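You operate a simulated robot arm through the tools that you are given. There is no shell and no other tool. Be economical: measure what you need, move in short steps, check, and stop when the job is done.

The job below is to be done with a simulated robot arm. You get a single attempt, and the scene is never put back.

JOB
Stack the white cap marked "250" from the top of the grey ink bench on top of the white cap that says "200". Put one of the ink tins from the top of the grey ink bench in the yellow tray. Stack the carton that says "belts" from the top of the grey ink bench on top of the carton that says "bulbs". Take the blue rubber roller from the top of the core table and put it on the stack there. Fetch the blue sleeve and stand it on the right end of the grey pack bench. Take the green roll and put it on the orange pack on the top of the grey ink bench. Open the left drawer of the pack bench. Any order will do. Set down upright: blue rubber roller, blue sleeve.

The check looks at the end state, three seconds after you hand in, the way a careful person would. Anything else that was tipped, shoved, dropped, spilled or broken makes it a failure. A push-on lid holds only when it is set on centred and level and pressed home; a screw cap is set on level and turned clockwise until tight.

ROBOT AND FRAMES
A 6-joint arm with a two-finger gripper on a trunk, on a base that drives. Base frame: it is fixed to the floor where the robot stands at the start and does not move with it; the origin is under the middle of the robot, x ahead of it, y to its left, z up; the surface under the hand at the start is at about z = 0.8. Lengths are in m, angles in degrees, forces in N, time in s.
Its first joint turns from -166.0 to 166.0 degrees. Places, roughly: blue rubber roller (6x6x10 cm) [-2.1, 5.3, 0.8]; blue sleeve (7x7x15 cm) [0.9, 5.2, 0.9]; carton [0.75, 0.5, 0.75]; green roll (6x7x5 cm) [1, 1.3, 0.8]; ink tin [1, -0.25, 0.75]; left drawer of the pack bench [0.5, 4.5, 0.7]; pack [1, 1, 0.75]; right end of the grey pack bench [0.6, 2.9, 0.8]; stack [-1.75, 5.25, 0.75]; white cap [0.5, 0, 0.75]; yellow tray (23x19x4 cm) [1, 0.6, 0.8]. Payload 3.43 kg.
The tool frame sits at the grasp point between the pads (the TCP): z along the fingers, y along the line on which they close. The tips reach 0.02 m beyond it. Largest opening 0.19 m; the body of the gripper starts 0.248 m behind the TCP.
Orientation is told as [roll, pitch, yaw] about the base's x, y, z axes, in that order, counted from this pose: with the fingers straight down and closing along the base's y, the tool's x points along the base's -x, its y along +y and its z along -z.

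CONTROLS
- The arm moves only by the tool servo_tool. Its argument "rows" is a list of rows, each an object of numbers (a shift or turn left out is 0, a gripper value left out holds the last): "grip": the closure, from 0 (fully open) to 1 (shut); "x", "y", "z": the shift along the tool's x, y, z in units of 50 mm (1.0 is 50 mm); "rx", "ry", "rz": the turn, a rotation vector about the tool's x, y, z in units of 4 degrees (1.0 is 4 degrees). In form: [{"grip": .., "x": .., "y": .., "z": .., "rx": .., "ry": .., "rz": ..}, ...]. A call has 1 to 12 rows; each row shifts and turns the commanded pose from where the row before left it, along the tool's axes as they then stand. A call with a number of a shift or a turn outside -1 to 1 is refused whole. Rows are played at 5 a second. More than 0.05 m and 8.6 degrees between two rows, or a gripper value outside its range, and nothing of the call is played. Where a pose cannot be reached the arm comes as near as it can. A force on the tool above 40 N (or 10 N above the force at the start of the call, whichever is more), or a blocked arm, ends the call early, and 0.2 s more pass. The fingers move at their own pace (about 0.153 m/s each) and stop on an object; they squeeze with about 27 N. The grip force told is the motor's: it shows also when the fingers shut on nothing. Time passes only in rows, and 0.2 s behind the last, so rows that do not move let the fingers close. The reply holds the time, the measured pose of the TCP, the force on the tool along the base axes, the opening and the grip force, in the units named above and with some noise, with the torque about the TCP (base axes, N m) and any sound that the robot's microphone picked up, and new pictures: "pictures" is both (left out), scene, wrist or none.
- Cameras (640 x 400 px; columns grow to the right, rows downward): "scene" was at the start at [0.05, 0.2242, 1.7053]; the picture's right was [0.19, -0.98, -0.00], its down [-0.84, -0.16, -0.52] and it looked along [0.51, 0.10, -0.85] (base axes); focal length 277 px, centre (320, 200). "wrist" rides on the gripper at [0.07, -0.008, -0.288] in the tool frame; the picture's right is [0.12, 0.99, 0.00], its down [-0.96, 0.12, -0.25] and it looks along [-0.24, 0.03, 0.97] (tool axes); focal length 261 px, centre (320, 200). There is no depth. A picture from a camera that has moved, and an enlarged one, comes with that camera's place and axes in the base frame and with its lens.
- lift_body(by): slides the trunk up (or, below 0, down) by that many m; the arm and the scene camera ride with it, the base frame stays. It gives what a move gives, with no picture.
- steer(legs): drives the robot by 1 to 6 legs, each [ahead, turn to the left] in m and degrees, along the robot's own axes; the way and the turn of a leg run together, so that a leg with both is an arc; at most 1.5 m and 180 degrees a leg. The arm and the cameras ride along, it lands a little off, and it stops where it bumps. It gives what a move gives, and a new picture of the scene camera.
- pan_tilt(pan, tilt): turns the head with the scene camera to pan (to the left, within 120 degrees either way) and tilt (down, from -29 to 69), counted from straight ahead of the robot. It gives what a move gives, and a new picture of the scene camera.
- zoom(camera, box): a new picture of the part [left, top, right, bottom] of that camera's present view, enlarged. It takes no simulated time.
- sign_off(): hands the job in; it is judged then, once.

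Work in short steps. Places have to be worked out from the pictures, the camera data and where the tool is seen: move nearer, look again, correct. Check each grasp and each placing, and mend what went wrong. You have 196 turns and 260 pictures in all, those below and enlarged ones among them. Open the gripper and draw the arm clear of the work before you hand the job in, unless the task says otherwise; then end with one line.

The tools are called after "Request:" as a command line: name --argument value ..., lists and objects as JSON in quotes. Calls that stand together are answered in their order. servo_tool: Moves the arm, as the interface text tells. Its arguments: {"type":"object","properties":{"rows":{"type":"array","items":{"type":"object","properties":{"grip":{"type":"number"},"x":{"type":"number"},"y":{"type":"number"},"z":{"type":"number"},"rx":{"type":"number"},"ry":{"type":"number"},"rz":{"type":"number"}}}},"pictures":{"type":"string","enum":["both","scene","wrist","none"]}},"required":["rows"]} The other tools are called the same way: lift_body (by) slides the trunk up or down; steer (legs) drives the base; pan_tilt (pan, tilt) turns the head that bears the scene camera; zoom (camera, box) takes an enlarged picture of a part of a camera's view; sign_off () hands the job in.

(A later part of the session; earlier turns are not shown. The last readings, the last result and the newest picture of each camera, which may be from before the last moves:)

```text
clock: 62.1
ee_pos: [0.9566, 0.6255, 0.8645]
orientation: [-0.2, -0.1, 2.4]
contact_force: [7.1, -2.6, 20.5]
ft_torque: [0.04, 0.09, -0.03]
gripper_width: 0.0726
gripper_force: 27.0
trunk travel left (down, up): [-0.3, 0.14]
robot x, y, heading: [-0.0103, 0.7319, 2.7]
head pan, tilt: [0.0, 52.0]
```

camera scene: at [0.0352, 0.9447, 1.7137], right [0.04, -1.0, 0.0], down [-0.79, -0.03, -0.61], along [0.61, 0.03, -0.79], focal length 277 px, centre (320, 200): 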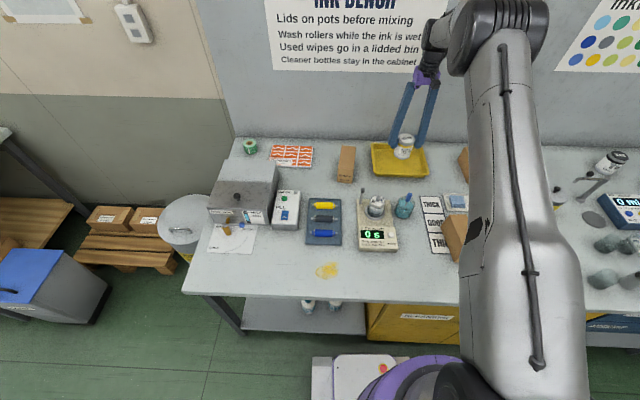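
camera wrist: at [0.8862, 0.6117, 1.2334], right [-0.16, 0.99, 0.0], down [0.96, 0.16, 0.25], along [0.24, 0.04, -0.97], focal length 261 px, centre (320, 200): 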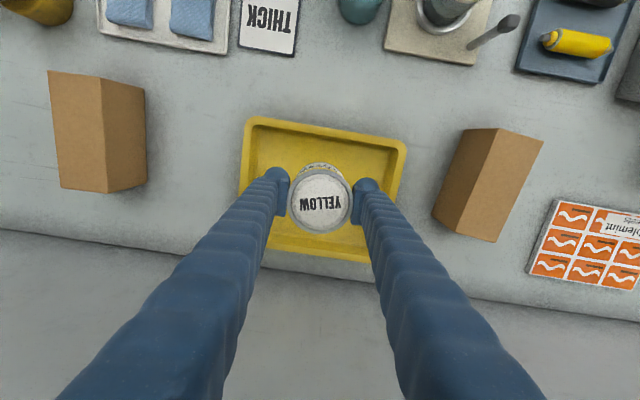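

Contact is made at z 0.8645 as expected. I ease up a hair, release, and rise.

Request:
servo_tool --rows '[{"z": -0.04}, {"grip": 0.4}, {}, {"z": -0.6}, {"z": -1}, {"z": -1}, {"z": -1}, {}]' --pictures "both"

```text
clock: 64.0
ee_pos: [0.9567, 0.6264, 1.0467]
orientation: [0.0, 0.1, 2.4]
contact_force: [0.4, -0.6, 0.1]
ft_torque: [0.01, 0.0, 0.0]
gripper_width: 0.1141
gripper_force: 0.0
trunk travel left (down, up): [-0.3, 0.14]
robot x, y, heading: [-0.0135, 0.7317, 2.3]
head pan, tilt: [0.0, 52.0]
camera scene: at [0.0356, 0.945, 1.7135], right [0.04, -1.0, 0.0], down [-0.79, -0.03, -0.61], along [0.61, 0.03, -0.79], focal length 277 px, centre (320, 200)
camera wrist: at [0.8863, 0.6144, 1.3346], right [-0.16, 0.99, 0.0], down [0.96, 0.16, 0.25], along [0.24, 0.04, -0.97], focal length 261 px, centre (320, 200)
```

scene: 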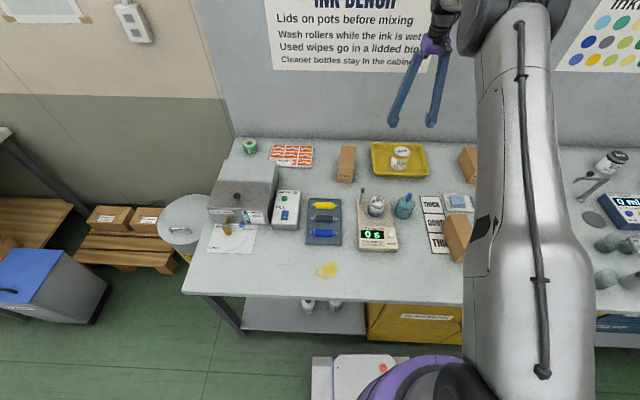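
wrist: 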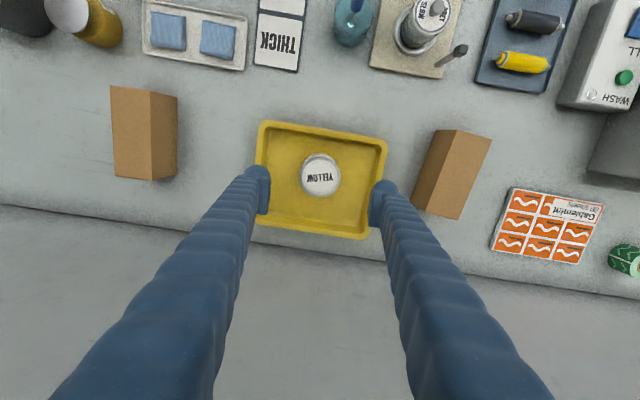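

The tin stands in the tray. Now I move above the "belts" carton near (0.55, 0.46).

Request:
servo_tool --rows '[{"z": -0.9}, {"z": -0.9, "grip": 0.2}, {"x": 0.92, "y": -0.33}, {"x": 0.92, "y": -0.33}, {"x": 0.92, "y": -0.33}, {"x": 0.92, "y": -0.33}, {"x": 0.92, "y": -0.33}, {"x": 0.92, "y": -0.33}, {"x": 0.92, "y": -0.33}, {"x": 0.92, "y": -0.33}, {"x": 0.92, "y": -0.33}, {}]' --pictures "both"

```text
clock: 66.5
ee_pos: [0.5493, 0.4606, 1.1357]
orientation: [0.0, 0.1, 2.5]
contact_force: [-0.8, -0.3, -0.1]
ft_torque: [-0.03, 0.01, -0.02]
gripper_width: 0.1521
gripper_force: 0.0
trunk travel left (down, up): [-0.3, 0.14]
robot x, y, heading: [-0.0138, 0.731, 2.6]
head pan, tilt: [0.0, 52.0]
camera scene: at [0.0351, 0.9446, 1.7136], right [0.04, -1.0, 0.0], down [-0.79, -0.03, -0.61], along [0.61, 0.03, -0.79], focal length 277 px, centre (320, 200)
camera wrist: at [0.4783, 0.4491, 1.4238], right [-0.16, 0.99, 0.0], down [0.96, 0.16, 0.25], along [0.24, 0.04, -0.97], focal length 261 px, centre (320, 200)
```

scene: 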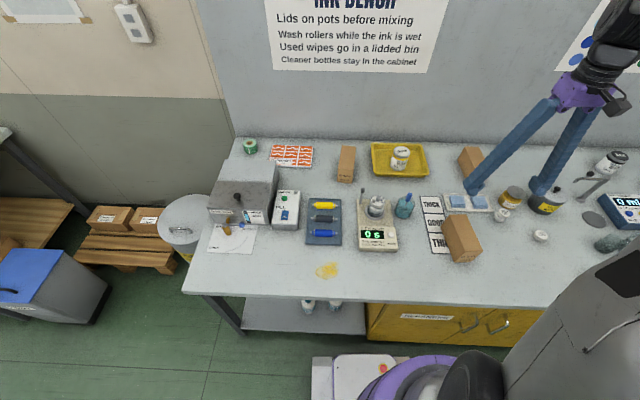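
wrist: 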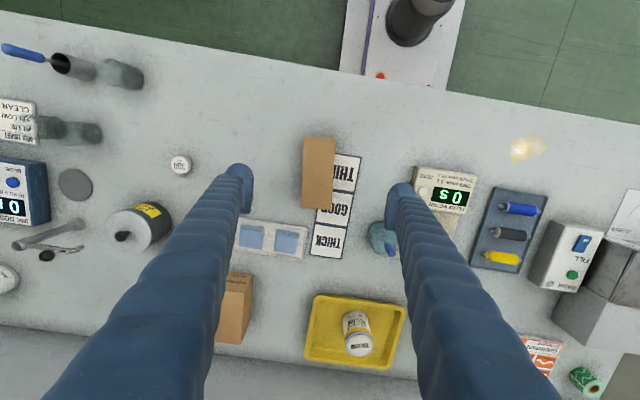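

Let me enlarge the cartons to see their sizes and labels.

Request:
zoom --camera "wrist" --box '[260, 110, 420, 210]'

Request:
zoom --camera "scene" --box '[300, 120, 500, 270]'

```text
4.00 times, centred on (340, 160) of wrist
camera zoom: at [0.4783, 0.4491, 1.4238], right [-0.16, 0.99, 0.0], down [0.96, 0.16, 0.25], along [0.24, 0.04, -0.97], focal length 1043 px, centre (240, 360)
```

zoom: 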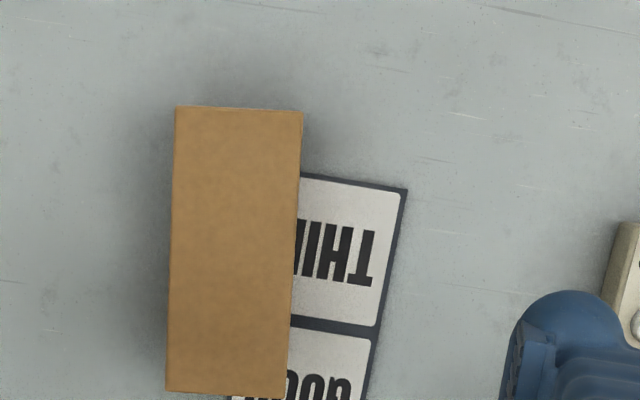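

```text
2.67 times, centred on (400, 195) of scene
camera zoom: at [0.0351, 0.9446, 1.7136], right [0.04, -1.0, 0.0], down [-0.79, -0.03, -0.61], along [0.61, 0.03, -0.79], focal length 738 px, centre (107, 213)
```

zoom: 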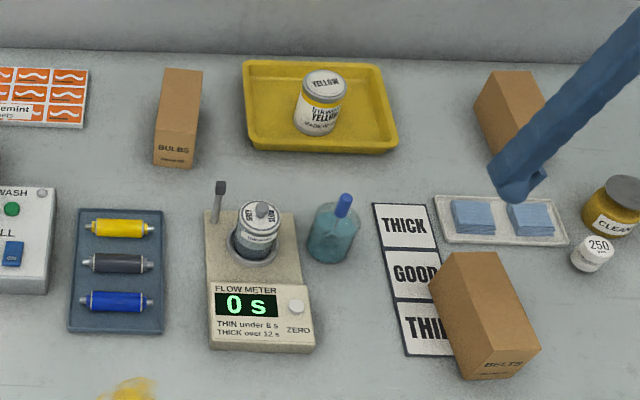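

Both cartons measure roughly 6.5 x 15 x 9 cm; belts is at (0.555, 0.458), yawed about 7°. I align the yaw and descend over it.

Request:
servo_tool --rows '[{"rz": -0.56, "x": -0.1}, {"rz": -0.56, "y": -0.06}, {"z": 0.9}, {"z": 0.9}, {"z": 0.9}, {"z": 0.8}, {}]' --pictures "wrist"

```text
clock: 68.2
ee_pos: [0.5543, 0.4584, 0.9612]
orientation: [0.0, 0.0, 6.9]
contact_force: [0.2, -0.7, 0.4]
ft_torque: [-0.01, 0.0, -0.01]
gripper_width: 0.1522
gripper_force: 0.1
trunk travel left (down, up): [-0.3, 0.14]
robot x, y, heading: [-0.0163, 0.7326, 2.7]
head pan, tilt: [0.0, 52.0]
camera wrist: at [0.4854, 0.4412, 1.2494], right [-0.24, 0.97, 0.0], down [0.94, 0.23, 0.25], along [0.24, 0.06, -0.97], focal length 261 px, centre (320, 200)
```

wrist: 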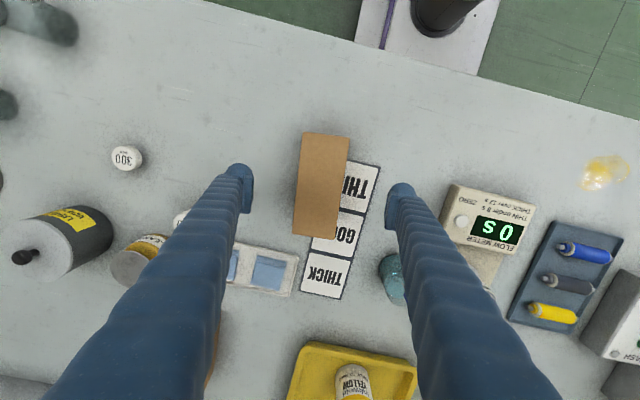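

Centred. I descend to grip the carton.

Request:
servo_tool --rows '[{"z": 0.8}, {"z": 0.8}, {"z": 0.7}, {"grip": 0.9}, {}, {}, {}]' --pictures "wrist"

Request:
zoom --camera "scene" --box '[380, 160, 540, 280]'

```text
clock: 69.8
ee_pos: [0.5522, 0.4593, 0.8486]
orientation: [0.0, 0.1, 6.9]
contact_force: [-3.5, 1.5, 10.0]
ft_torque: [0.2, 0.1, 0.08]
gripper_width: 0.0659
gripper_force: 26.7
trunk travel left (down, up): [-0.3, 0.14]
robot x, y, heading: [-0.0115, 0.7266, 2.4]
head pan, tilt: [0.0, 52.0]
camera wrist: at [0.4837, 0.4419, 1.1354], right [-0.24, 0.97, 0.0], down [0.94, 0.23, 0.25], along [0.24, 0.06, -0.97], focal length 261 px, centre (320, 200)
```

wrist: 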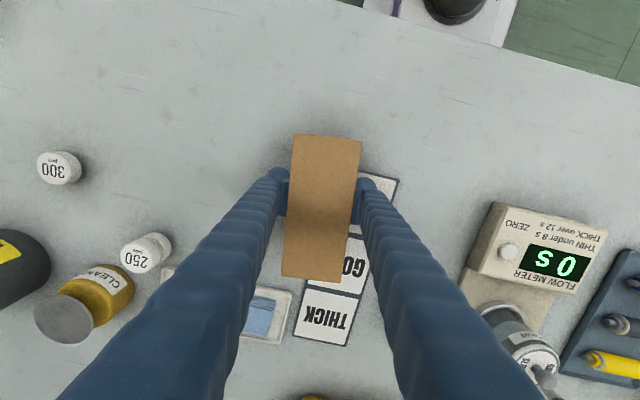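

```text
3.33 times, centred on (460, 220) of scene
camera zoom: at [0.0334, 0.945, 1.7137], right [0.04, -1.0, 0.0], down [-0.79, -0.03, -0.62], along [0.61, 0.03, -0.79], focal length 922 px, centre (-147, 133)
```

zoom: 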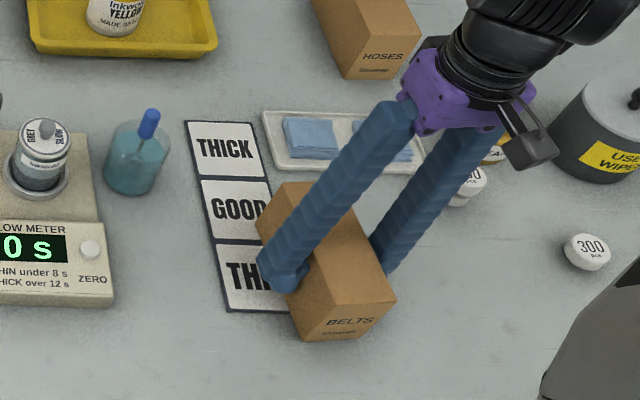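

The carton is gripped (66 mm). I lift it and move to a lookout short of the "bulbs" carton.

Request:
servo_tool --rows '[{"z": -0.4}, {"z": -1}, {"z": -1}, {"z": -1}, {"z": -1}, {"z": -0.9}, {}]' --pictures "none"

Request:
servo_tool --rows '[{"x": -0.8, "y": 0.5}, {"x": -0.8, "y": 0.5}, {"x": -0.8, "y": 0.5}, {"x": -0.8, "y": 0.5}, {"x": -0.8, "y": 0.5}, {"x": -0.8, "y": 0.5}, {}]' --pictures "wrist"

```text
clock: 71.3
ee_pos: [0.556, 0.4567, 1.1108]
orientation: [0.0, 0.1, 6.9]
contact_force: [-0.6, 0.4, -3.4]
ft_torque: [-0.02, 0.06, 0.01]
gripper_width: 0.0659
gripper_force: 27.0
trunk travel left (down, up): [-0.3, 0.14]
robot x, y, heading: [-0.0143, 0.7312, 2.7]
head pan, tilt: [0.0, 52.0]
```

```text
clock: 73.0
ee_pos: [0.7755, 0.6333, 1.1113]
orientation: [0.0, -0.1, 6.9]
contact_force: [-0.1, -0.2, -3.0]
ft_torque: [-0.05, -0.02, 0.01]
gripper_width: 0.0656
gripper_force: 27.5
trunk travel left (down, up): [-0.3, 0.14]
robot x, y, heading: [-0.0161, 0.7313, 2.7]
head pan, tilt: [0.0, 52.0]
camera wrist: at [0.7057, 0.616, 1.3984], right [-0.24, 0.97, 0.0], down [0.94, 0.23, 0.25], along [0.24, 0.06, -0.97], focal length 261 px, centre (320, 200)
```

wrist: 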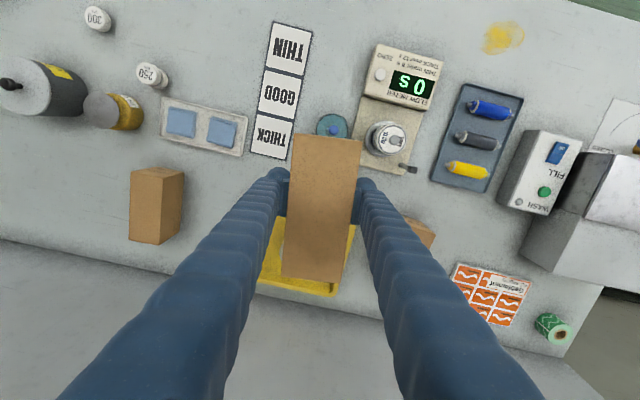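

The bulbs carton is hidden behind a finger; I use the scene camera on it.

Request:
zoom --camera "scene" --box '[320, 130, 384, 190]'

```text
6.67 times, centred on (352, 160) of scene
camera zoom: at [0.0339, 0.9452, 1.7136], right [0.04, -1.0, 0.0], down [-0.79, -0.03, -0.62], along [0.61, 0.03, -0.79], focal length 1844 px, centre (107, 467)
```

zoom: 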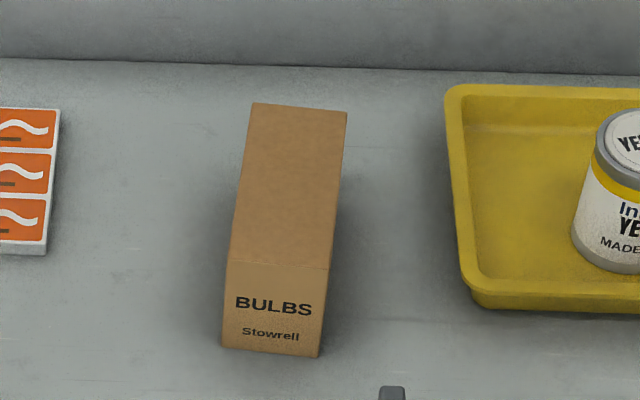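

The bulbs carton's top is centred at about (0.918, 0.866), yawed -6°. I move over it and match the yaw.

Request:
servo_tool --rows '[{"x": -0.566, "y": 0.711}, {"x": -0.566, "y": 0.711}, {"x": -0.566, "y": 0.711}, {"x": -0.566, "y": 0.711}, {"x": -0.566, "y": 0.711}, {"x": -0.566, "y": 0.711}, {"rz": 0.81}, {"rz": 0.81}, {"rz": 0.81}, {"rz": 0.81}, {}]' --pictures "both"

Request:
zoom --camera "scene" --box '[310, 90, 406, 190]'

```text
clock: 75.3
ee_pos: [0.9182, 0.8671, 1.111]
orientation: [0.0, 0.1, -6.1]
contact_force: [-0.1, -0.4, -2.7]
ft_torque: [0.04, 0.0, -0.01]
gripper_width: 0.0654
gripper_force: 27.4
trunk travel left (down, up): [-0.3, 0.14]
robot x, y, heading: [-0.0127, 0.7294, 2.4]
head pan, tilt: [0.0, 52.0]
camera scene: at [0.035, 0.945, 1.7136], right [0.04, -1.0, 0.0], down [-0.79, -0.03, -0.61], along [0.61, 0.03, -0.79], focal length 277 px, centre (320, 200)
camera wrist: at [0.8465, 0.8663, 1.3987], right [-0.01, 1.0, 0.0], down [0.97, 0.01, 0.25], along [0.25, 0.0, -0.97], focal length 261 px, centre (320, 200)
```

scene: 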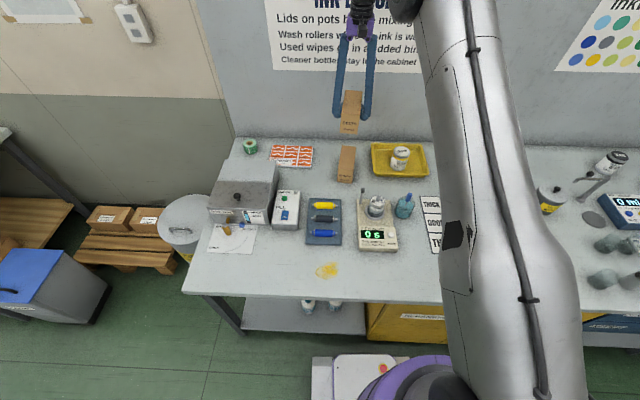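
wrist: 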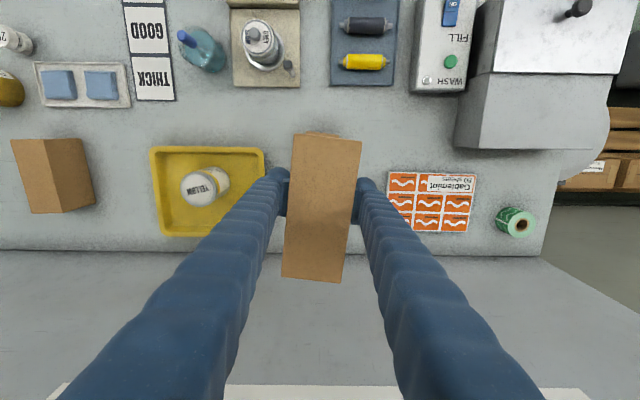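

```text
4.00 times, centred on (358, 140) of scene
camera zoom: at [0.035, 0.945, 1.7136], right [0.04, -1.0, 0.0], down [-0.79, -0.03, -0.61], along [0.61, 0.03, -0.79], focal length 1107 px, centre (168, 440)
```

zoom: 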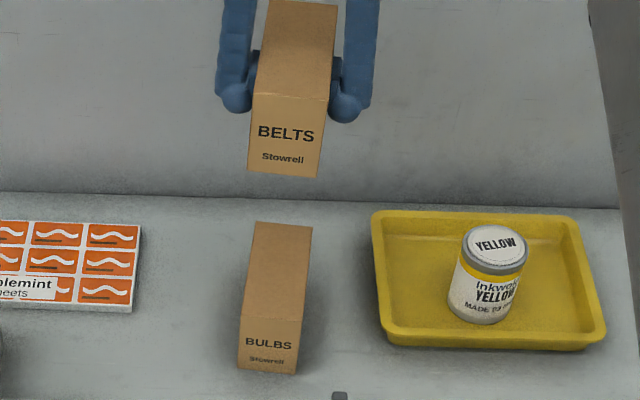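

Looks aligned. I lower to a few centimetres above the bulbs carton and compare edges.

Request:
servo_tool --rows '[{"z": 0.9}, {"z": 0.9}, {"z": 0.9}, {"z": 0.3}, {}]' --pictures "wrist"

Request:
zoom --camera "scene" --box '[310, 110, 390, 190]'

```text
clock: 76.5
ee_pos: [0.9183, 0.8669, 0.9604]
orientation: [0.0, 0.1, -6.0]
contact_force: [0.1, 0.3, -3.3]
ft_torque: [0.02, -0.01, -0.01]
gripper_width: 0.066
gripper_force: 27.5
trunk travel left (down, up): [-0.3, 0.14]
robot x, y, heading: [-0.0149, 0.7329, 2.3]
head pan, tilt: [0.0, 52.0]
camera wrist: at [0.8478, 0.8661, 1.2471], right [-0.01, 1.0, 0.0], down [0.97, 0.01, 0.25], along [0.25, 0.0, -0.97], focal length 261 px, centre (320, 200)
```

wrist: 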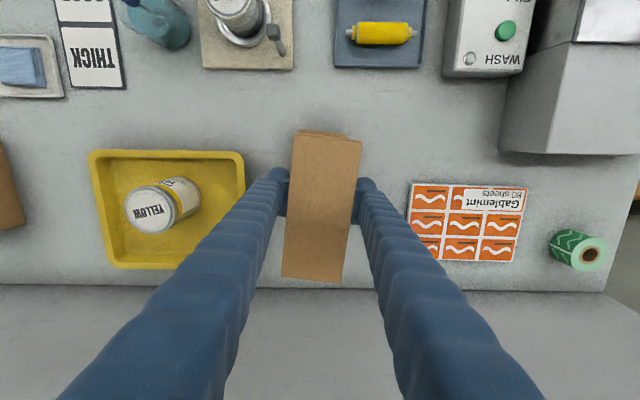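

```text
5.00 times, centred on (350, 150) of scene
camera zoom: at [0.0355, 0.945, 1.7136], right [0.04, -1.0, 0.0], down [-0.79, -0.03, -0.61], along [0.61, 0.03, -0.79], focal length 1383 px, centre (170, 450)
```

zoom: 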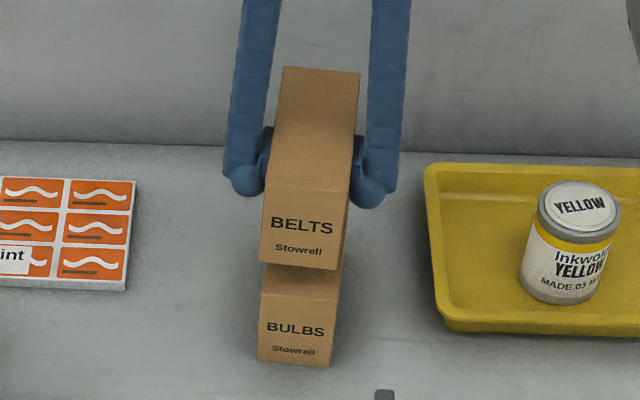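

The belts carton is about 6 mm too far ahead and 3 mm too far left. I correct and lower to contact.

Request:
servo_tool --rows '[{"x": 0.12, "y": -0.07}, {"z": 0.3}, {"z": 0.15}, {"z": 0.1}, {}]' --pictures "wrist"

Request:
zoom --camera "scene" --box '[310, 110, 390, 190]'

```text
clock: 77.8
ee_pos: [0.9123, 0.8637, 0.9321]
orientation: [0.0, 0.1, -6.2]
contact_force: [-0.8, -0.4, -3.4]
ft_torque: [-0.01, 0.01, 0.02]
gripper_width: 0.0659
gripper_force: 26.9
trunk travel left (down, up): [-0.3, 0.14]
robot x, y, heading: [-0.0142, 0.7351, 2.9]
head pan, tilt: [0.0, 52.0]
camera wrist: at [0.8398, 0.8628, 1.2208], right [-0.01, 1.0, 0.0], down [0.97, 0.01, 0.25], along [0.25, 0.0, -0.97], focal length 261 px, centre (320, 200)
```

wrist: 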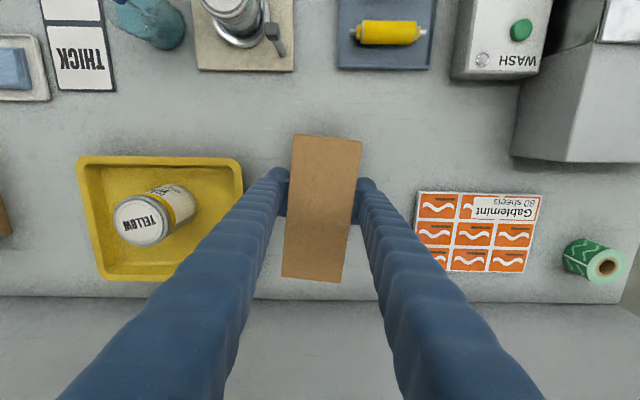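

```text
5.00 times, centred on (350, 150) of scene
camera zoom: at [0.0351, 0.945, 1.7136], right [0.04, -1.0, 0.0], down [-0.79, -0.03, -0.61], along [0.61, 0.03, -0.79], focal length 1383 px, centre (170, 450)
```

zoom: 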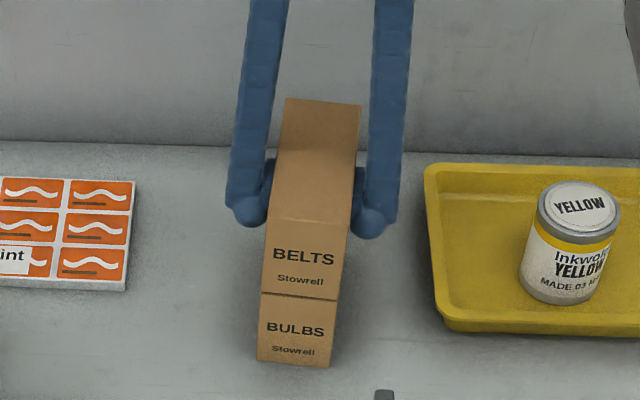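

Very well aligned, but no contact yet. I lower in tiny steps.

Request:
servo_tool --rows '[{"z": 0.05}, {"z": 0.05}, {"z": 0.04}, {}]' --pictures "none"

```text
clock: 78.8
ee_pos: [0.9115, 0.8643, 0.9305]
orientation: [0.0, -0.2, -6.0]
contact_force: [2.2, 5.2, 26.5]
ft_torque: [-0.01, 0.32, -0.09]
gripper_width: 0.0656
gripper_force: 27.1
trunk travel left (down, up): [-0.3, 0.14]
robot x, y, heading: [-0.0148, 0.7332, 2.2]
head pan, tilt: [0.0, 52.0]
```

Contact. I ease up, open and withdraw upward.

Request:
servo_tool --rows '[{"z": -0.08}, {"grip": 0.45}, {}, {"z": -0.6}, {"z": -1}, {"z": -1}, {"z": -0.6}, {}]' --pictures "wrist"

Request:
zoom --camera "scene" --box '[230, 110, 390, 210]'

```text
clock: 80.5
ee_pos: [0.9098, 0.8648, 1.0914]
orientation: [0.0, 0.0, -6.1]
contact_force: [0.2, 0.3, -0.6]
ft_torque: [0.02, 0.0, -0.02]
gripper_width: 0.1045
gripper_force: 0.0
trunk travel left (down, up): [-0.3, 0.14]
robot x, y, heading: [-0.014, 0.7318, 2.4]
head pan, tilt: [0.0, 52.0]
camera wrist: at [0.8392, 0.8641, 1.3797], right [-0.01, 1.0, 0.0], down [0.97, 0.01, 0.25], along [0.25, 0.0, -0.97], focal length 261 px, centre (320, 200)
```

wrist: 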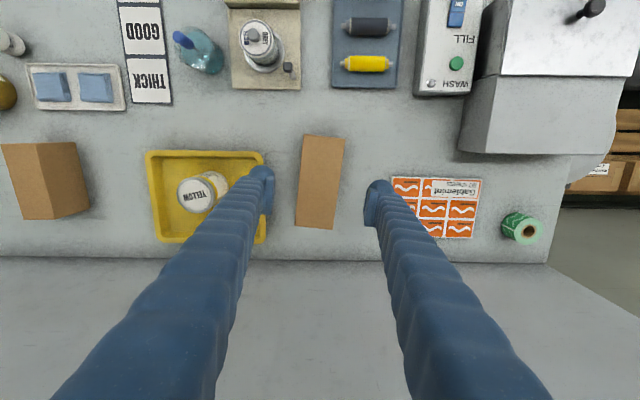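

```text
4.00 times, centred on (310, 160) of scene
camera zoom: at [0.0351, 0.945, 1.7135], right [0.04, -1.0, 0.0], down [-0.79, -0.03, -0.61], along [0.61, 0.03, -0.79], focal length 1107 px, centre (360, 360)
```

zoom: 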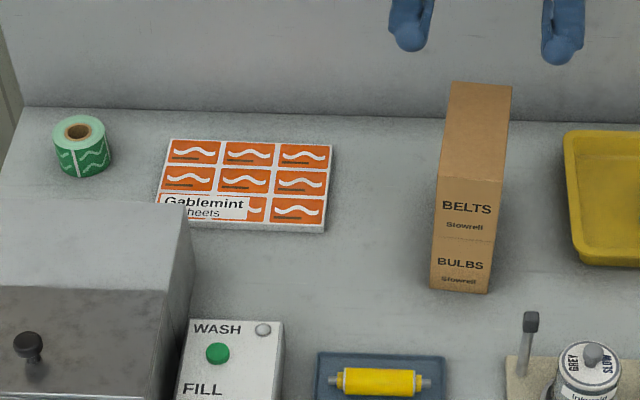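

Belts now sits neatly on bulbs. Next is the green roll at about (1.04, 1.32), for the pack at (1.0, 1.12). I retract the arm and back off to drive left.

Request:
servo_tool --rows '[{"z": -0.8}, {"x": 0.86, "y": -0.417}, {"x": 0.86, "y": -0.417}, {"x": 0.86, "y": -0.417}, {"x": 0.86, "y": -0.417}, {"x": 0.86, "y": -0.417}, {"x": 0.86, "y": -0.417}, {"x": 0.86, "y": -0.417}, {"x": 0.86, "y": -0.417}, {}]' --pictures "none"

Request:
steer --legs '[[-0.3, 0]]'

Request:
steer --legs '[[0, 87]]'

```text
clock: 82.8
ee_pos: [0.5506, 0.7359, 1.1317]
orientation: [0.0, 0.1, -5.9]
contact_force: [-0.2, 0.5, 0.0]
ft_torque: [0.01, 0.07, 0.04]
gripper_width: 0.1046
gripper_force: 0.1
trunk travel left (down, up): [-0.3, 0.14]
robot x, y, heading: [-0.015, 0.7332, 2.6]
head pan, tilt: [0.0, 52.0]
```

```text
clock: 85.3
ee_pos: [0.2503, 0.7221, 1.1331]
orientation: [0.0, 0.1, -6.0]
contact_force: [-1.1, -0.2, -0.1]
ft_torque: [-0.02, -0.02, 0.03]
gripper_width: 0.1045
gripper_force: 0.2
trunk travel left (down, up): [-0.3, 0.14]
robot x, y, heading: [-0.3105, 0.7199, 2.5]
head pan, tilt: [0.0, 52.0]
camera scene: at [-0.2662, 0.9317, 1.7137], right [0.04, -1.0, 0.0], down [-0.79, -0.03, -0.62], along [0.61, 0.03, -0.79], focal length 277 px, centre (320, 200)
```

scene: 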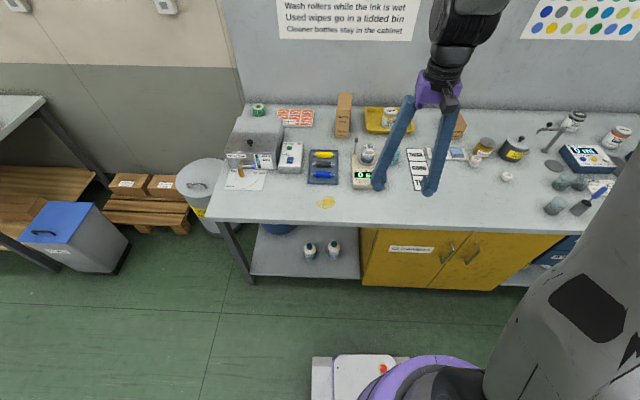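

```text
clock: 90.2
ee_pos: [-0.156, 1.2692, 1.1344]
orientation: [0.0, 0.0, 67.8]
contact_force: [0.2, 0.9, 0.3]
ft_torque: [-0.05, 0.27, 0.02]
gripper_width: 0.1043
gripper_force: 0.1
trunk travel left (down, up): [-0.3, 0.14]
robot x, y, heading: [-0.2418, 0.7052, 78.5]
head pan, tilt: [0.0, 52.0]
stopped in leg 1: the robot was blocked; the commanded pose is now the measured one
camera scene: at [-0.4302, 0.8037, 1.7138], right [0.98, -0.2, 0.0], down [-0.16, -0.77, -0.61], along [0.12, 0.6, -0.79], focal length 277 px, centre (320, 200)
```

scene: 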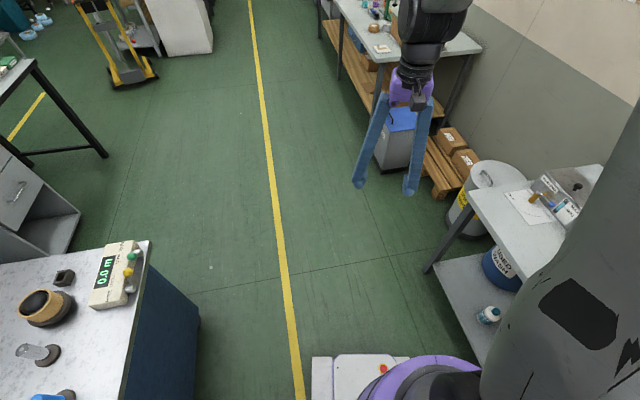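

The turn stops after about 77° each time regardless of place, so I'll use smaller turn legs. I finish this one and drive along the bench.

Request:
steer --legs '[[0, 11.5], [0.53, 0]]'

Request:
steer --legs '[[0, -45], [0, -45]]'

```text
clock: 95.3
ee_pos: [-0.2756, 1.8147, 1.1343]
orientation: [-0.1, 0.0, 79.6]
contact_force: [-0.5, 0.2, 0.4]
ft_torque: [-0.03, -0.02, -0.03]
gripper_width: 0.1046
gripper_force: 0.0
trunk travel left (down, up): [-0.3, 0.14]
robot x, y, heading: [-0.2422, 1.2457, 90.4]
head pan, tilt: [0.0, 52.0]
camera scene: at [-0.4519, 1.303, 1.7136], right [1.0, 0.01, 0.0], down [0.0, -0.79, -0.61], along [0.0, 0.61, -0.79], focal length 277 px, centre (320, 200)
```

scene: 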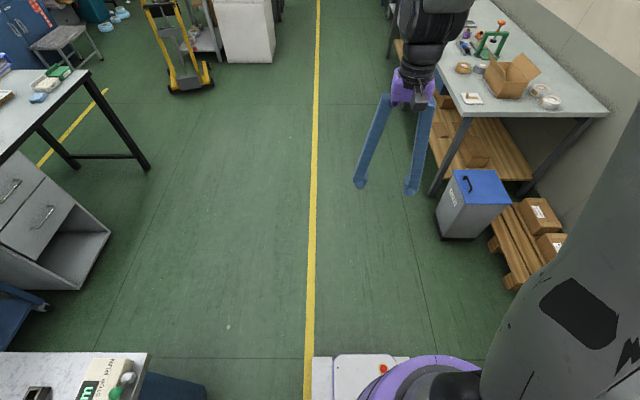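

```text
clock: 100.8
ee_pos: [0.3015, 1.4352, 1.1352]
orientation: [-0.1, 0.0, 5.3]
contact_force: [0.0, 0.7, 0.5]
ft_torque: [-0.28, -0.03, -0.03]
gripper_width: 0.1047
gripper_force: 0.1
trunk travel left (down, up): [-0.3, 0.14]
robot x, y, heading: [-0.2605, 1.3195, 13.9]
head pan, tilt: [0.0, 52.0]
stopped in leg 2: the robot was blocked; the commanded pose is now the measured one
camera scene: at [-0.2541, 1.5411, 1.7133], right [0.24, -0.97, 0.0], down [-0.77, -0.19, -0.61], along [0.6, 0.15, -0.79], focal length 277 px, centre (320, 200)
```

scene: 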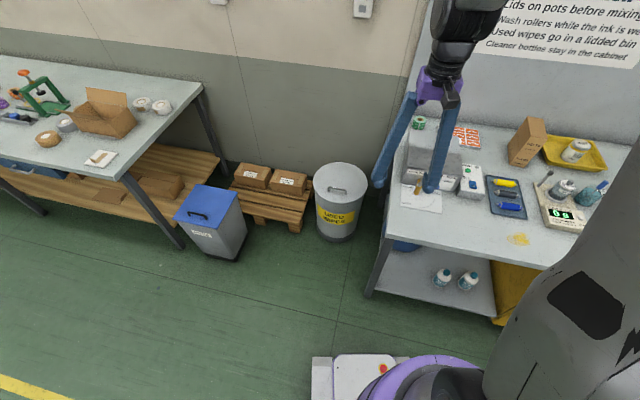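

Robot at (-0.26, 1.32), heading 14°. I arc ahead to the bench, straightening.

Request:
steer --legs '[[0, -16], [0.29, 0]]'

```text
clock: 104.7
ee_pos: [0.6008, 1.2619, 1.1367]
orientation: [0.0, -0.1, -10.9]
contact_force: [0.1, -0.3, 0.0]
ft_torque: [0.0, 0.06, -0.01]
gripper_width: 0.1043
gripper_force: 0.0
trunk travel left (down, up): [-0.3, 0.14]
robot x, y, heading: [0.028, 1.3125, -2.2]
head pan, tilt: [0.0, 52.0]
camera scene: at [0.0962, 1.5204, 1.7136], right [-0.04, -1.0, 0.0], down [-0.79, 0.03, -0.61], along [0.61, -0.02, -0.79], focal length 277 px, centre (320, 200)
```

scene: 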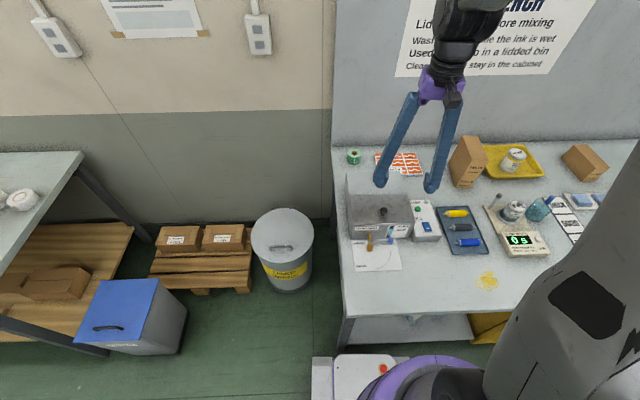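

No bump; I nudge 4 cm closer and then move the hand toward the roll.

Request:
steer --legs '[[0.04, 0]]'

Request:
servo_tool --rows '[{"x": -0.95, "rz": -0.5}, {"x": -0.95, "rz": -0.5}, {"x": -0.95, "rz": -0.5}, {"x": -0.95, "rz": -0.5}, {"x": -0.95, "rz": -0.5}, {"x": -0.9}, {"y": 0.5}, {"y": 0.5}, {}]' --pictures "both"

```text
clock: 105.8
ee_pos: [0.6373, 1.2603, 1.1365]
orientation: [0.0, 0.1, -10.9]
contact_force: [-0.3, 0.2, 0.4]
ft_torque: [0.01, 0.0, 0.0]
gripper_width: 0.1044
gripper_force: 0.0
trunk travel left (down, up): [-0.3, 0.14]
robot x, y, heading: [0.064, 1.3104, -2.1]
head pan, tilt: [0.0, 52.0]
stopped in leg 1: the robot was blocked; the commanded pose is now the measured one
camera scene: at [0.1316, 1.5188, 1.7137], right [-0.04, -1.0, 0.0], down [-0.79, 0.03, -0.62], along [0.61, -0.02, -0.79], focal length 277 px, centre (320, 200)
```

scene: 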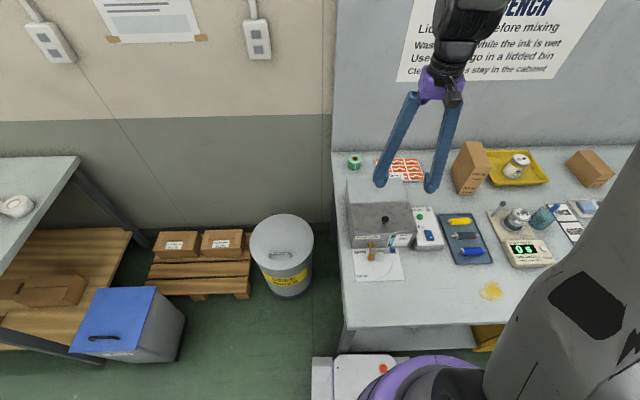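

```text
clock: 107.8
ee_pos: [0.9214, 1.2815, 1.137]
orientation: [0.0, 0.0, -1.0]
contact_force: [0.2, -0.7, 0.2]
ft_torque: [0.06, 0.02, 0.01]
gripper_width: 0.1043
gripper_force: 0.1
trunk travel left (down, up): [-0.3, 0.14]
robot x, y, heading: [0.0637, 1.3112, -2.5]
head pan, tilt: [0.0, 52.0]
camera scene: at [0.1328, 1.5188, 1.7136], right [-0.04, -1.0, 0.0], down [-0.79, 0.03, -0.61], along [0.61, -0.02, -0.79], focal length 277 px, centre (320, 200)
camera wrist: at [0.8496, 1.2732, 1.4249], right [-0.1, 0.99, 0.0], down [0.96, 0.1, 0.25], along [0.25, 0.02, -0.97], focal length 261 px, centre (320, 200)
```

scene: 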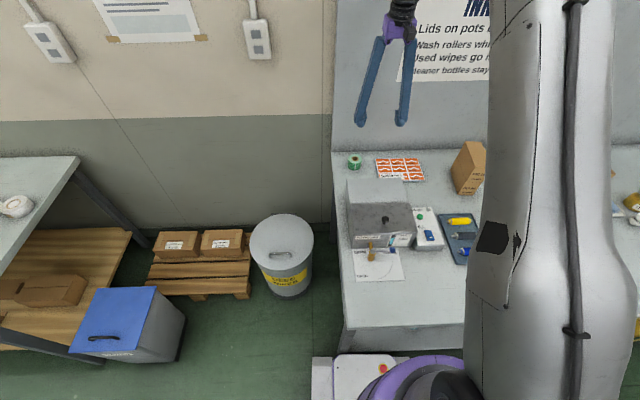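
wrist: 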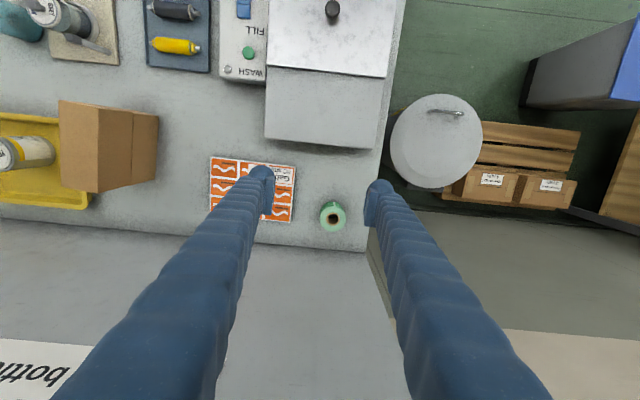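

The roll is at (1.035, 1.319), now within plain reach. I move above it and lower partway.

Request:
servo_tool --rows '[{"x": -0.76, "y": 0.25}, {"x": -0.76, "y": 0.25}, {"x": -0.76, "y": 0.26}, {"z": 0.9}, {"z": 0.9}, {"z": 0.9}, {}]' --pictures "wrist"

```text
clock: 109.4
ee_pos: [1.0331, 1.3161, 1.0012]
orientation: [0.0, 0.0, -1.0]
contact_force: [0.0, 0.0, -0.2]
ft_torque: [0.03, -0.02, 0.02]
gripper_width: 0.1044
gripper_force: 0.0
trunk travel left (down, up): [-0.3, 0.14]
robot x, y, heading: [0.0679, 1.313, -2.6]
head pan, tilt: [0.0, 52.0]
camera wrist: at [0.9615, 1.3086, 1.2892], right [-0.1, 0.99, 0.0], down [0.96, 0.1, 0.25], along [0.25, 0.02, -0.97], focal length 261 px, centre (320, 200)
```

wrist: 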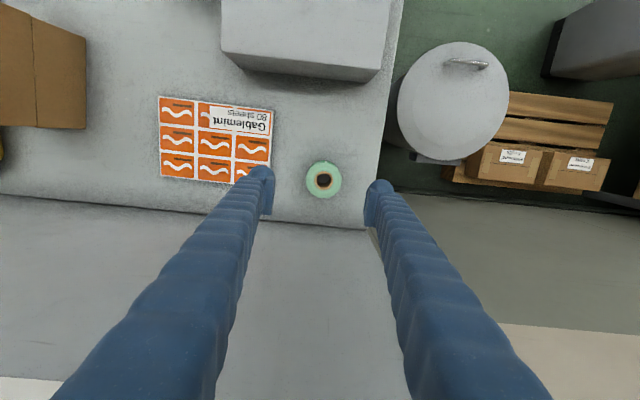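

Slight offset: 6 mm each way. I correct, descend and grip.

Request:
servo_tool --rows '[{"x": -0.12, "y": 0.12}, {"z": 0.8}, {"z": 0.9}, {"z": 0.9}, {"z": 0.82}, {}, {"grip": 0.9}, {}, {}, {}]' --pictures "wrist"

```text
clock: 111.6
ee_pos: [1.0399, 1.3225, 0.8305]
orientation: [0.1, 0.1, -0.9]
contact_force: [-1.0, -0.6, 0.4]
ft_torque: [0.0, 0.03, 0.02]
gripper_width: 0.0561
gripper_force: 27.3
trunk travel left (down, up): [-0.3, 0.14]
robot x, y, heading: [0.0684, 1.31, -2.1]
head pan, tilt: [0.0, 52.0]
camera wrist: at [0.968, 1.3152, 1.1179], right [-0.1, 0.99, 0.0], down [0.96, 0.1, 0.25], along [0.25, 0.02, -0.97], focal length 261 px, centre (320, 200)
```

wrist: 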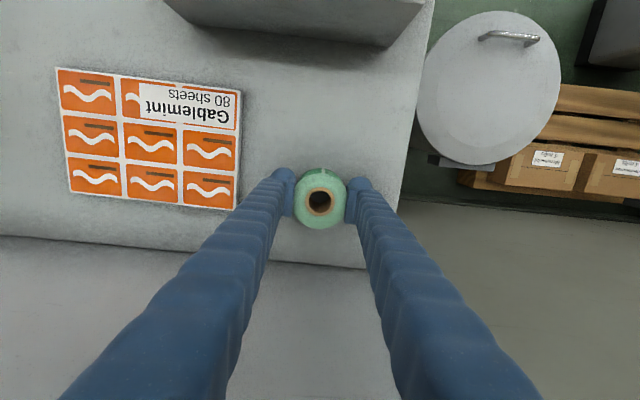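

Roll gripped (56 mm). The pack's centre is at (0.997, 1.122). I lift and carry the roll over it.

Request:
servo_tool --rows '[{"z": -0.5}, {"z": -0.9}, {"z": -0.8}, {"x": 0.21, "y": -0.8}, {"x": 0.21, "y": -0.8}, {"x": 0.21, "y": -0.8}, {"x": 0.21, "y": -0.8}, {"y": -0.8}, {"z": 0.6}, {}]' --pictures "both"

```text
clock: 113.8
ee_pos: [0.9938, 1.1228, 0.9096]
orientation: [-0.1, 0.1, -0.9]
contact_force: [0.9, 0.6, -0.6]
ft_torque: [-0.05, 0.07, -0.02]
gripper_width: 0.0557
gripper_force: 27.2
trunk travel left (down, up): [-0.3, 0.14]
robot x, y, heading: [0.0653, 1.3065, -2.3]
head pan, tilt: [0.0, 52.0]
camera scene: at [0.1334, 1.5193, 1.7136], right [-0.04, -1.0, 0.0], down [-0.79, 0.03, -0.61], along [0.61, -0.02, -0.79], focal length 277 px, centre (320, 200)
camera wrist: at [0.9232, 1.1152, 1.1973], right [-0.1, 0.99, 0.0], down [0.96, 0.1, 0.25], along [0.24, 0.02, -0.97], focal length 261 px, centre (320, 200)
```

scene: 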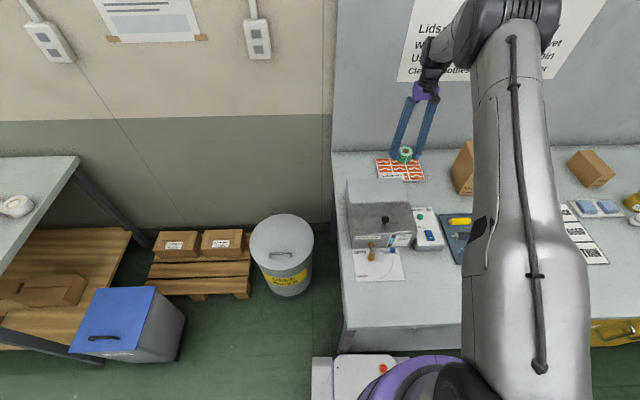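
wrist: 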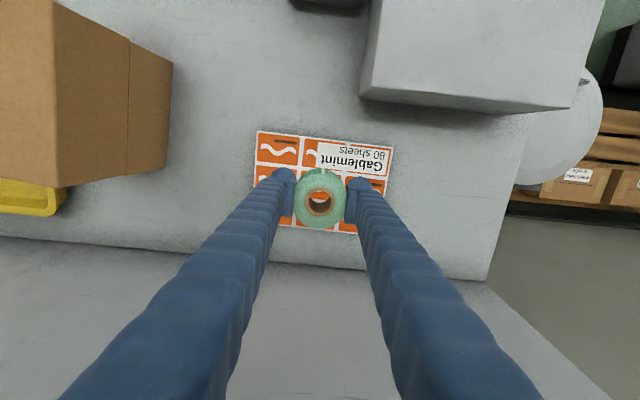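

Centred over the pack. I lower to contact.

Request:
servo_tool --rows '[{"z": 0.6}, {"z": 0.4}, {"z": 0.1}, {"z": 0.1}, {"z": 0.1}, {}]' --pictures "none"

```text
clock: 115.2
ee_pos: [0.9933, 1.123, 0.8454]
orientation: [0.0, -0.1, -0.9]
contact_force: [-1.0, -0.4, -0.4]
ft_torque: [-0.02, -0.04, 0.04]
gripper_width: 0.0558
gripper_force: 26.9
trunk travel left (down, up): [-0.3, 0.14]
robot x, y, heading: [0.0647, 1.3114, -2.1]
head pan, tilt: [0.0, 52.0]
```

Request:
servo_tool --rows '[{"z": 0.06}, {"z": 0.06}, {"z": 0.06}, {"z": 0.06}, {"z": 0.06}, {}]' --pictures "none"

```text
clock: 116.6
ee_pos: [0.9943, 1.1231, 0.8328]
orientation: [-0.1, -0.1, -0.9]
contact_force: [8.0, -0.5, 25.5]
ft_torque: [0.04, 0.0, 0.01]
gripper_width: 0.0567
gripper_force: 26.9
trunk travel left (down, up): [-0.3, 0.14]
robot x, y, heading: [0.0672, 1.3101, -2.3]
head pan, tilt: [0.0, 52.0]
```

Contact is made. I ease off, release a little and look.

Request:
servo_tool --rows '[{"z": -0.06}, {"grip": 0.6}, {}]' --pictures "wrist"

Request:
zoom --camera "scene" --box '[360, 120, 456, 180]'

```text
clock: 117.4
ee_pos: [0.9936, 1.1233, 0.8322]
orientation: [-0.1, 0.1, -0.8]
contact_force: [0.0, 0.6, -0.2]
ft_torque: [-0.01, -0.08, -0.02]
gripper_width: 0.0758
gripper_force: 0.1
trunk travel left (down, up): [-0.3, 0.14]
robot x, y, heading: [0.0685, 1.3087, -2.2]
head pan, tilt: [0.0, 52.0]
camera wrist: at [0.9227, 1.1155, 1.1208], right [-0.1, 0.99, 0.0], down [0.96, 0.1, 0.25], along [0.24, 0.03, -0.97], focal length 261 px, centre (320, 200)
```

wrist: 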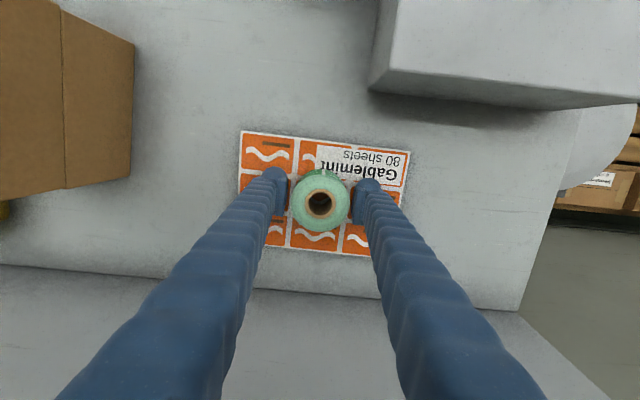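

```text
6.67 times, centred on (408, 150) of scene
camera zoom: at [0.1325, 1.5188, 1.7135], right [-0.04, -1.0, 0.0], down [-0.79, 0.03, -0.61], along [0.61, -0.02, -0.79], focal length 1844 px, centre (-267, 533)
```

zoom: 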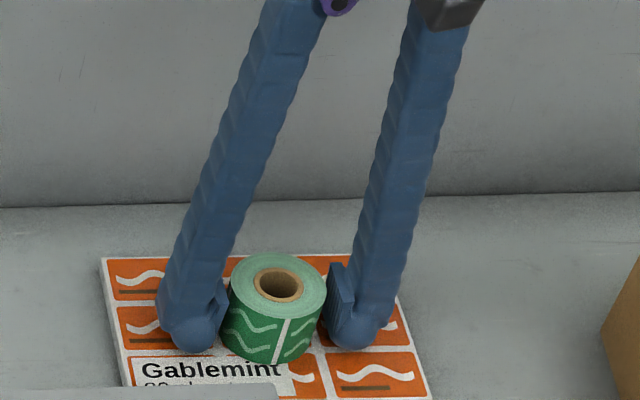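

The roll stands on the pack. I withdraw straight up and retract toward the robot.

Request:
servo_tool --rows '[{"z": -0.4, "grip": 0.55}, {"z": -0.9}, {"z": -1}, {"z": -1}, {"z": -1}, {"z": -1}, {"z": -1}, {"x": 0.9}, {"x": 0.9}, {"x": 0.9}, {"x": 0.9}, {"x": 0.9}]' --pictures "none"

Request:
servo_tool --rows '[{"x": 0.9}, {"x": 0.9}, {"x": 0.9}, {"y": 0.9}, {"y": 0.9}, {"y": 0.9}, {"y": 0.9}, {}]' --pictures "none"

Request:
zoom --camera "scene" --box '[330, 100, 640, 300]'

```text
clock: 120.0
ee_pos: [0.7689, 1.1303, 1.1479]
orientation: [-0.1, -0.1, -0.9]
contact_force: [-1.2, -0.3, 0.7]
ft_torque: [-0.01, -0.04, -0.01]
gripper_width: 0.0854
gripper_force: 0.1
trunk travel left (down, up): [-0.3, 0.14]
robot x, y, heading: [0.068, 1.3064, -2.3]
head pan, tilt: [0.0, 52.0]
```

```text
clock: 121.8
ee_pos: [0.6369, 1.3099, 1.1486]
orientation: [-0.2, 0.0, -0.9]
contact_force: [-0.8, 0.1, 0.9]
ft_torque: [-0.06, -0.01, -0.02]
gripper_width: 0.0855
gripper_force: 0.1
trunk travel left (down, up): [-0.3, 0.14]
robot x, y, heading: [0.0647, 1.3068, -2.4]
head pan, tilt: [0.0, 52.0]
```

```text
2.00 times, centred on (485, 200) of scene
camera zoom: at [0.1319, 1.5193, 1.7136], right [-0.04, -1.0, 0.0], down [-0.79, 0.03, -0.62], along [0.61, -0.02, -0.79], focal length 553 px, centre (-10, 200)
```

zoom: 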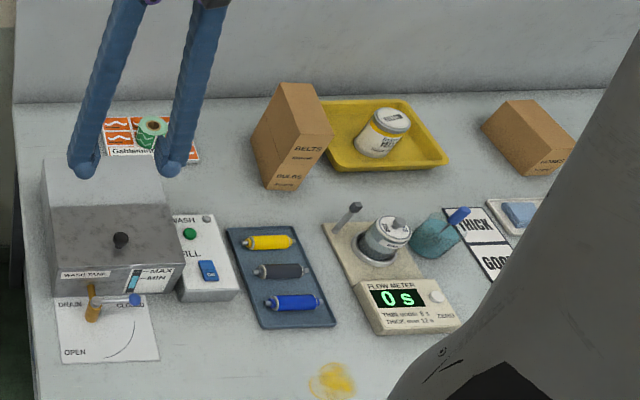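

All is well on the ink bench. Now I back off, turn left, and drive toward the pack bench.

Request:
steer --legs '[[-0.35, 0], [0, 60]]'

Request:
steer --legs '[[0, 32]]'

Request:
pan_tilt --pan 0 --tilt 25

```text
clock: 128.6
ee_pos: [0.0106, 1.816, 1.1492]
orientation: [0.0, 0.0, 58.4]
contact_force: [-0.8, -0.9, -0.2]
ft_torque: [0.03, -0.02, -0.01]
gripper_width: 0.0856
gripper_force: 0.2
trunk travel left (down, up): [-0.3, 0.14]
robot x, y, heading: [-0.2294, 1.2919, 56.9]
head pan, tilt: [0.0, 52.0]
camera scene: at [-0.3748, 1.4563, 1.7136], right [0.84, -0.55, 0.0], down [-0.43, -0.66, -0.62], along [0.34, 0.52, -0.79], focal length 277 px, centre (320, 200)
```

scene: 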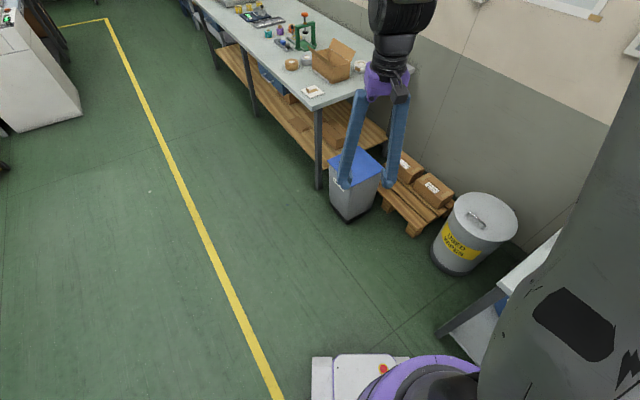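

```text
clock: 131.3
ee_pos: [-0.3069, 1.8661, 1.149]
orientation: [-0.1, 0.1, 90.8]
contact_force: [0.6, -0.3, -0.7]
ft_torque: [-0.05, 0.02, -0.02]
gripper_width: 0.0857
gripper_force: 0.0
trunk travel left (down, up): [-0.3, 0.14]
robot x, y, heading: [-0.1965, 1.2927, 88.7]
head pan, tilt: [0.0, 52.0]
camera scene: at [-0.4047, 1.3552, 1.7136], right [1.0, -0.02, 0.0], down [-0.01, -0.79, -0.61], along [0.01, 0.61, -0.79], focal length 277 px, centre (320, 200)
```

scene: 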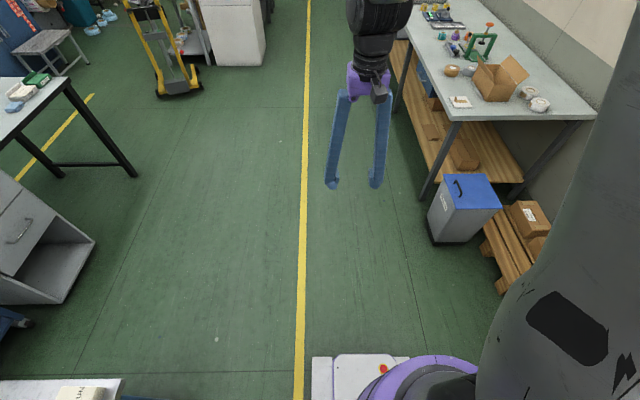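

```text
clock: 132.2
ee_pos: [-0.307, 1.8656, 1.1495]
orientation: [-0.1, -0.1, 90.8]
contact_force: [-0.8, -0.9, 0.2]
ft_torque: [0.02, -0.02, -0.02]
gripper_width: 0.0855
gripper_force: 0.0
trunk travel left (down, up): [-0.3, 0.14]
robot x, y, heading: [-0.1976, 1.2941, 89.0]
head pan, tilt: [0.0, 25.0]
camera scene: at [-0.4049, 1.3715, 1.7536], right [1.0, -0.02, 0.0], down [-0.01, -0.42, -0.91], along [0.01, 0.91, -0.42], focal length 277 px, centre (320, 200)
```

scene: 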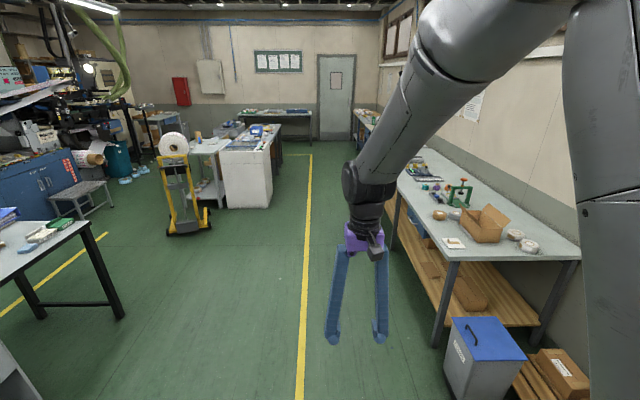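

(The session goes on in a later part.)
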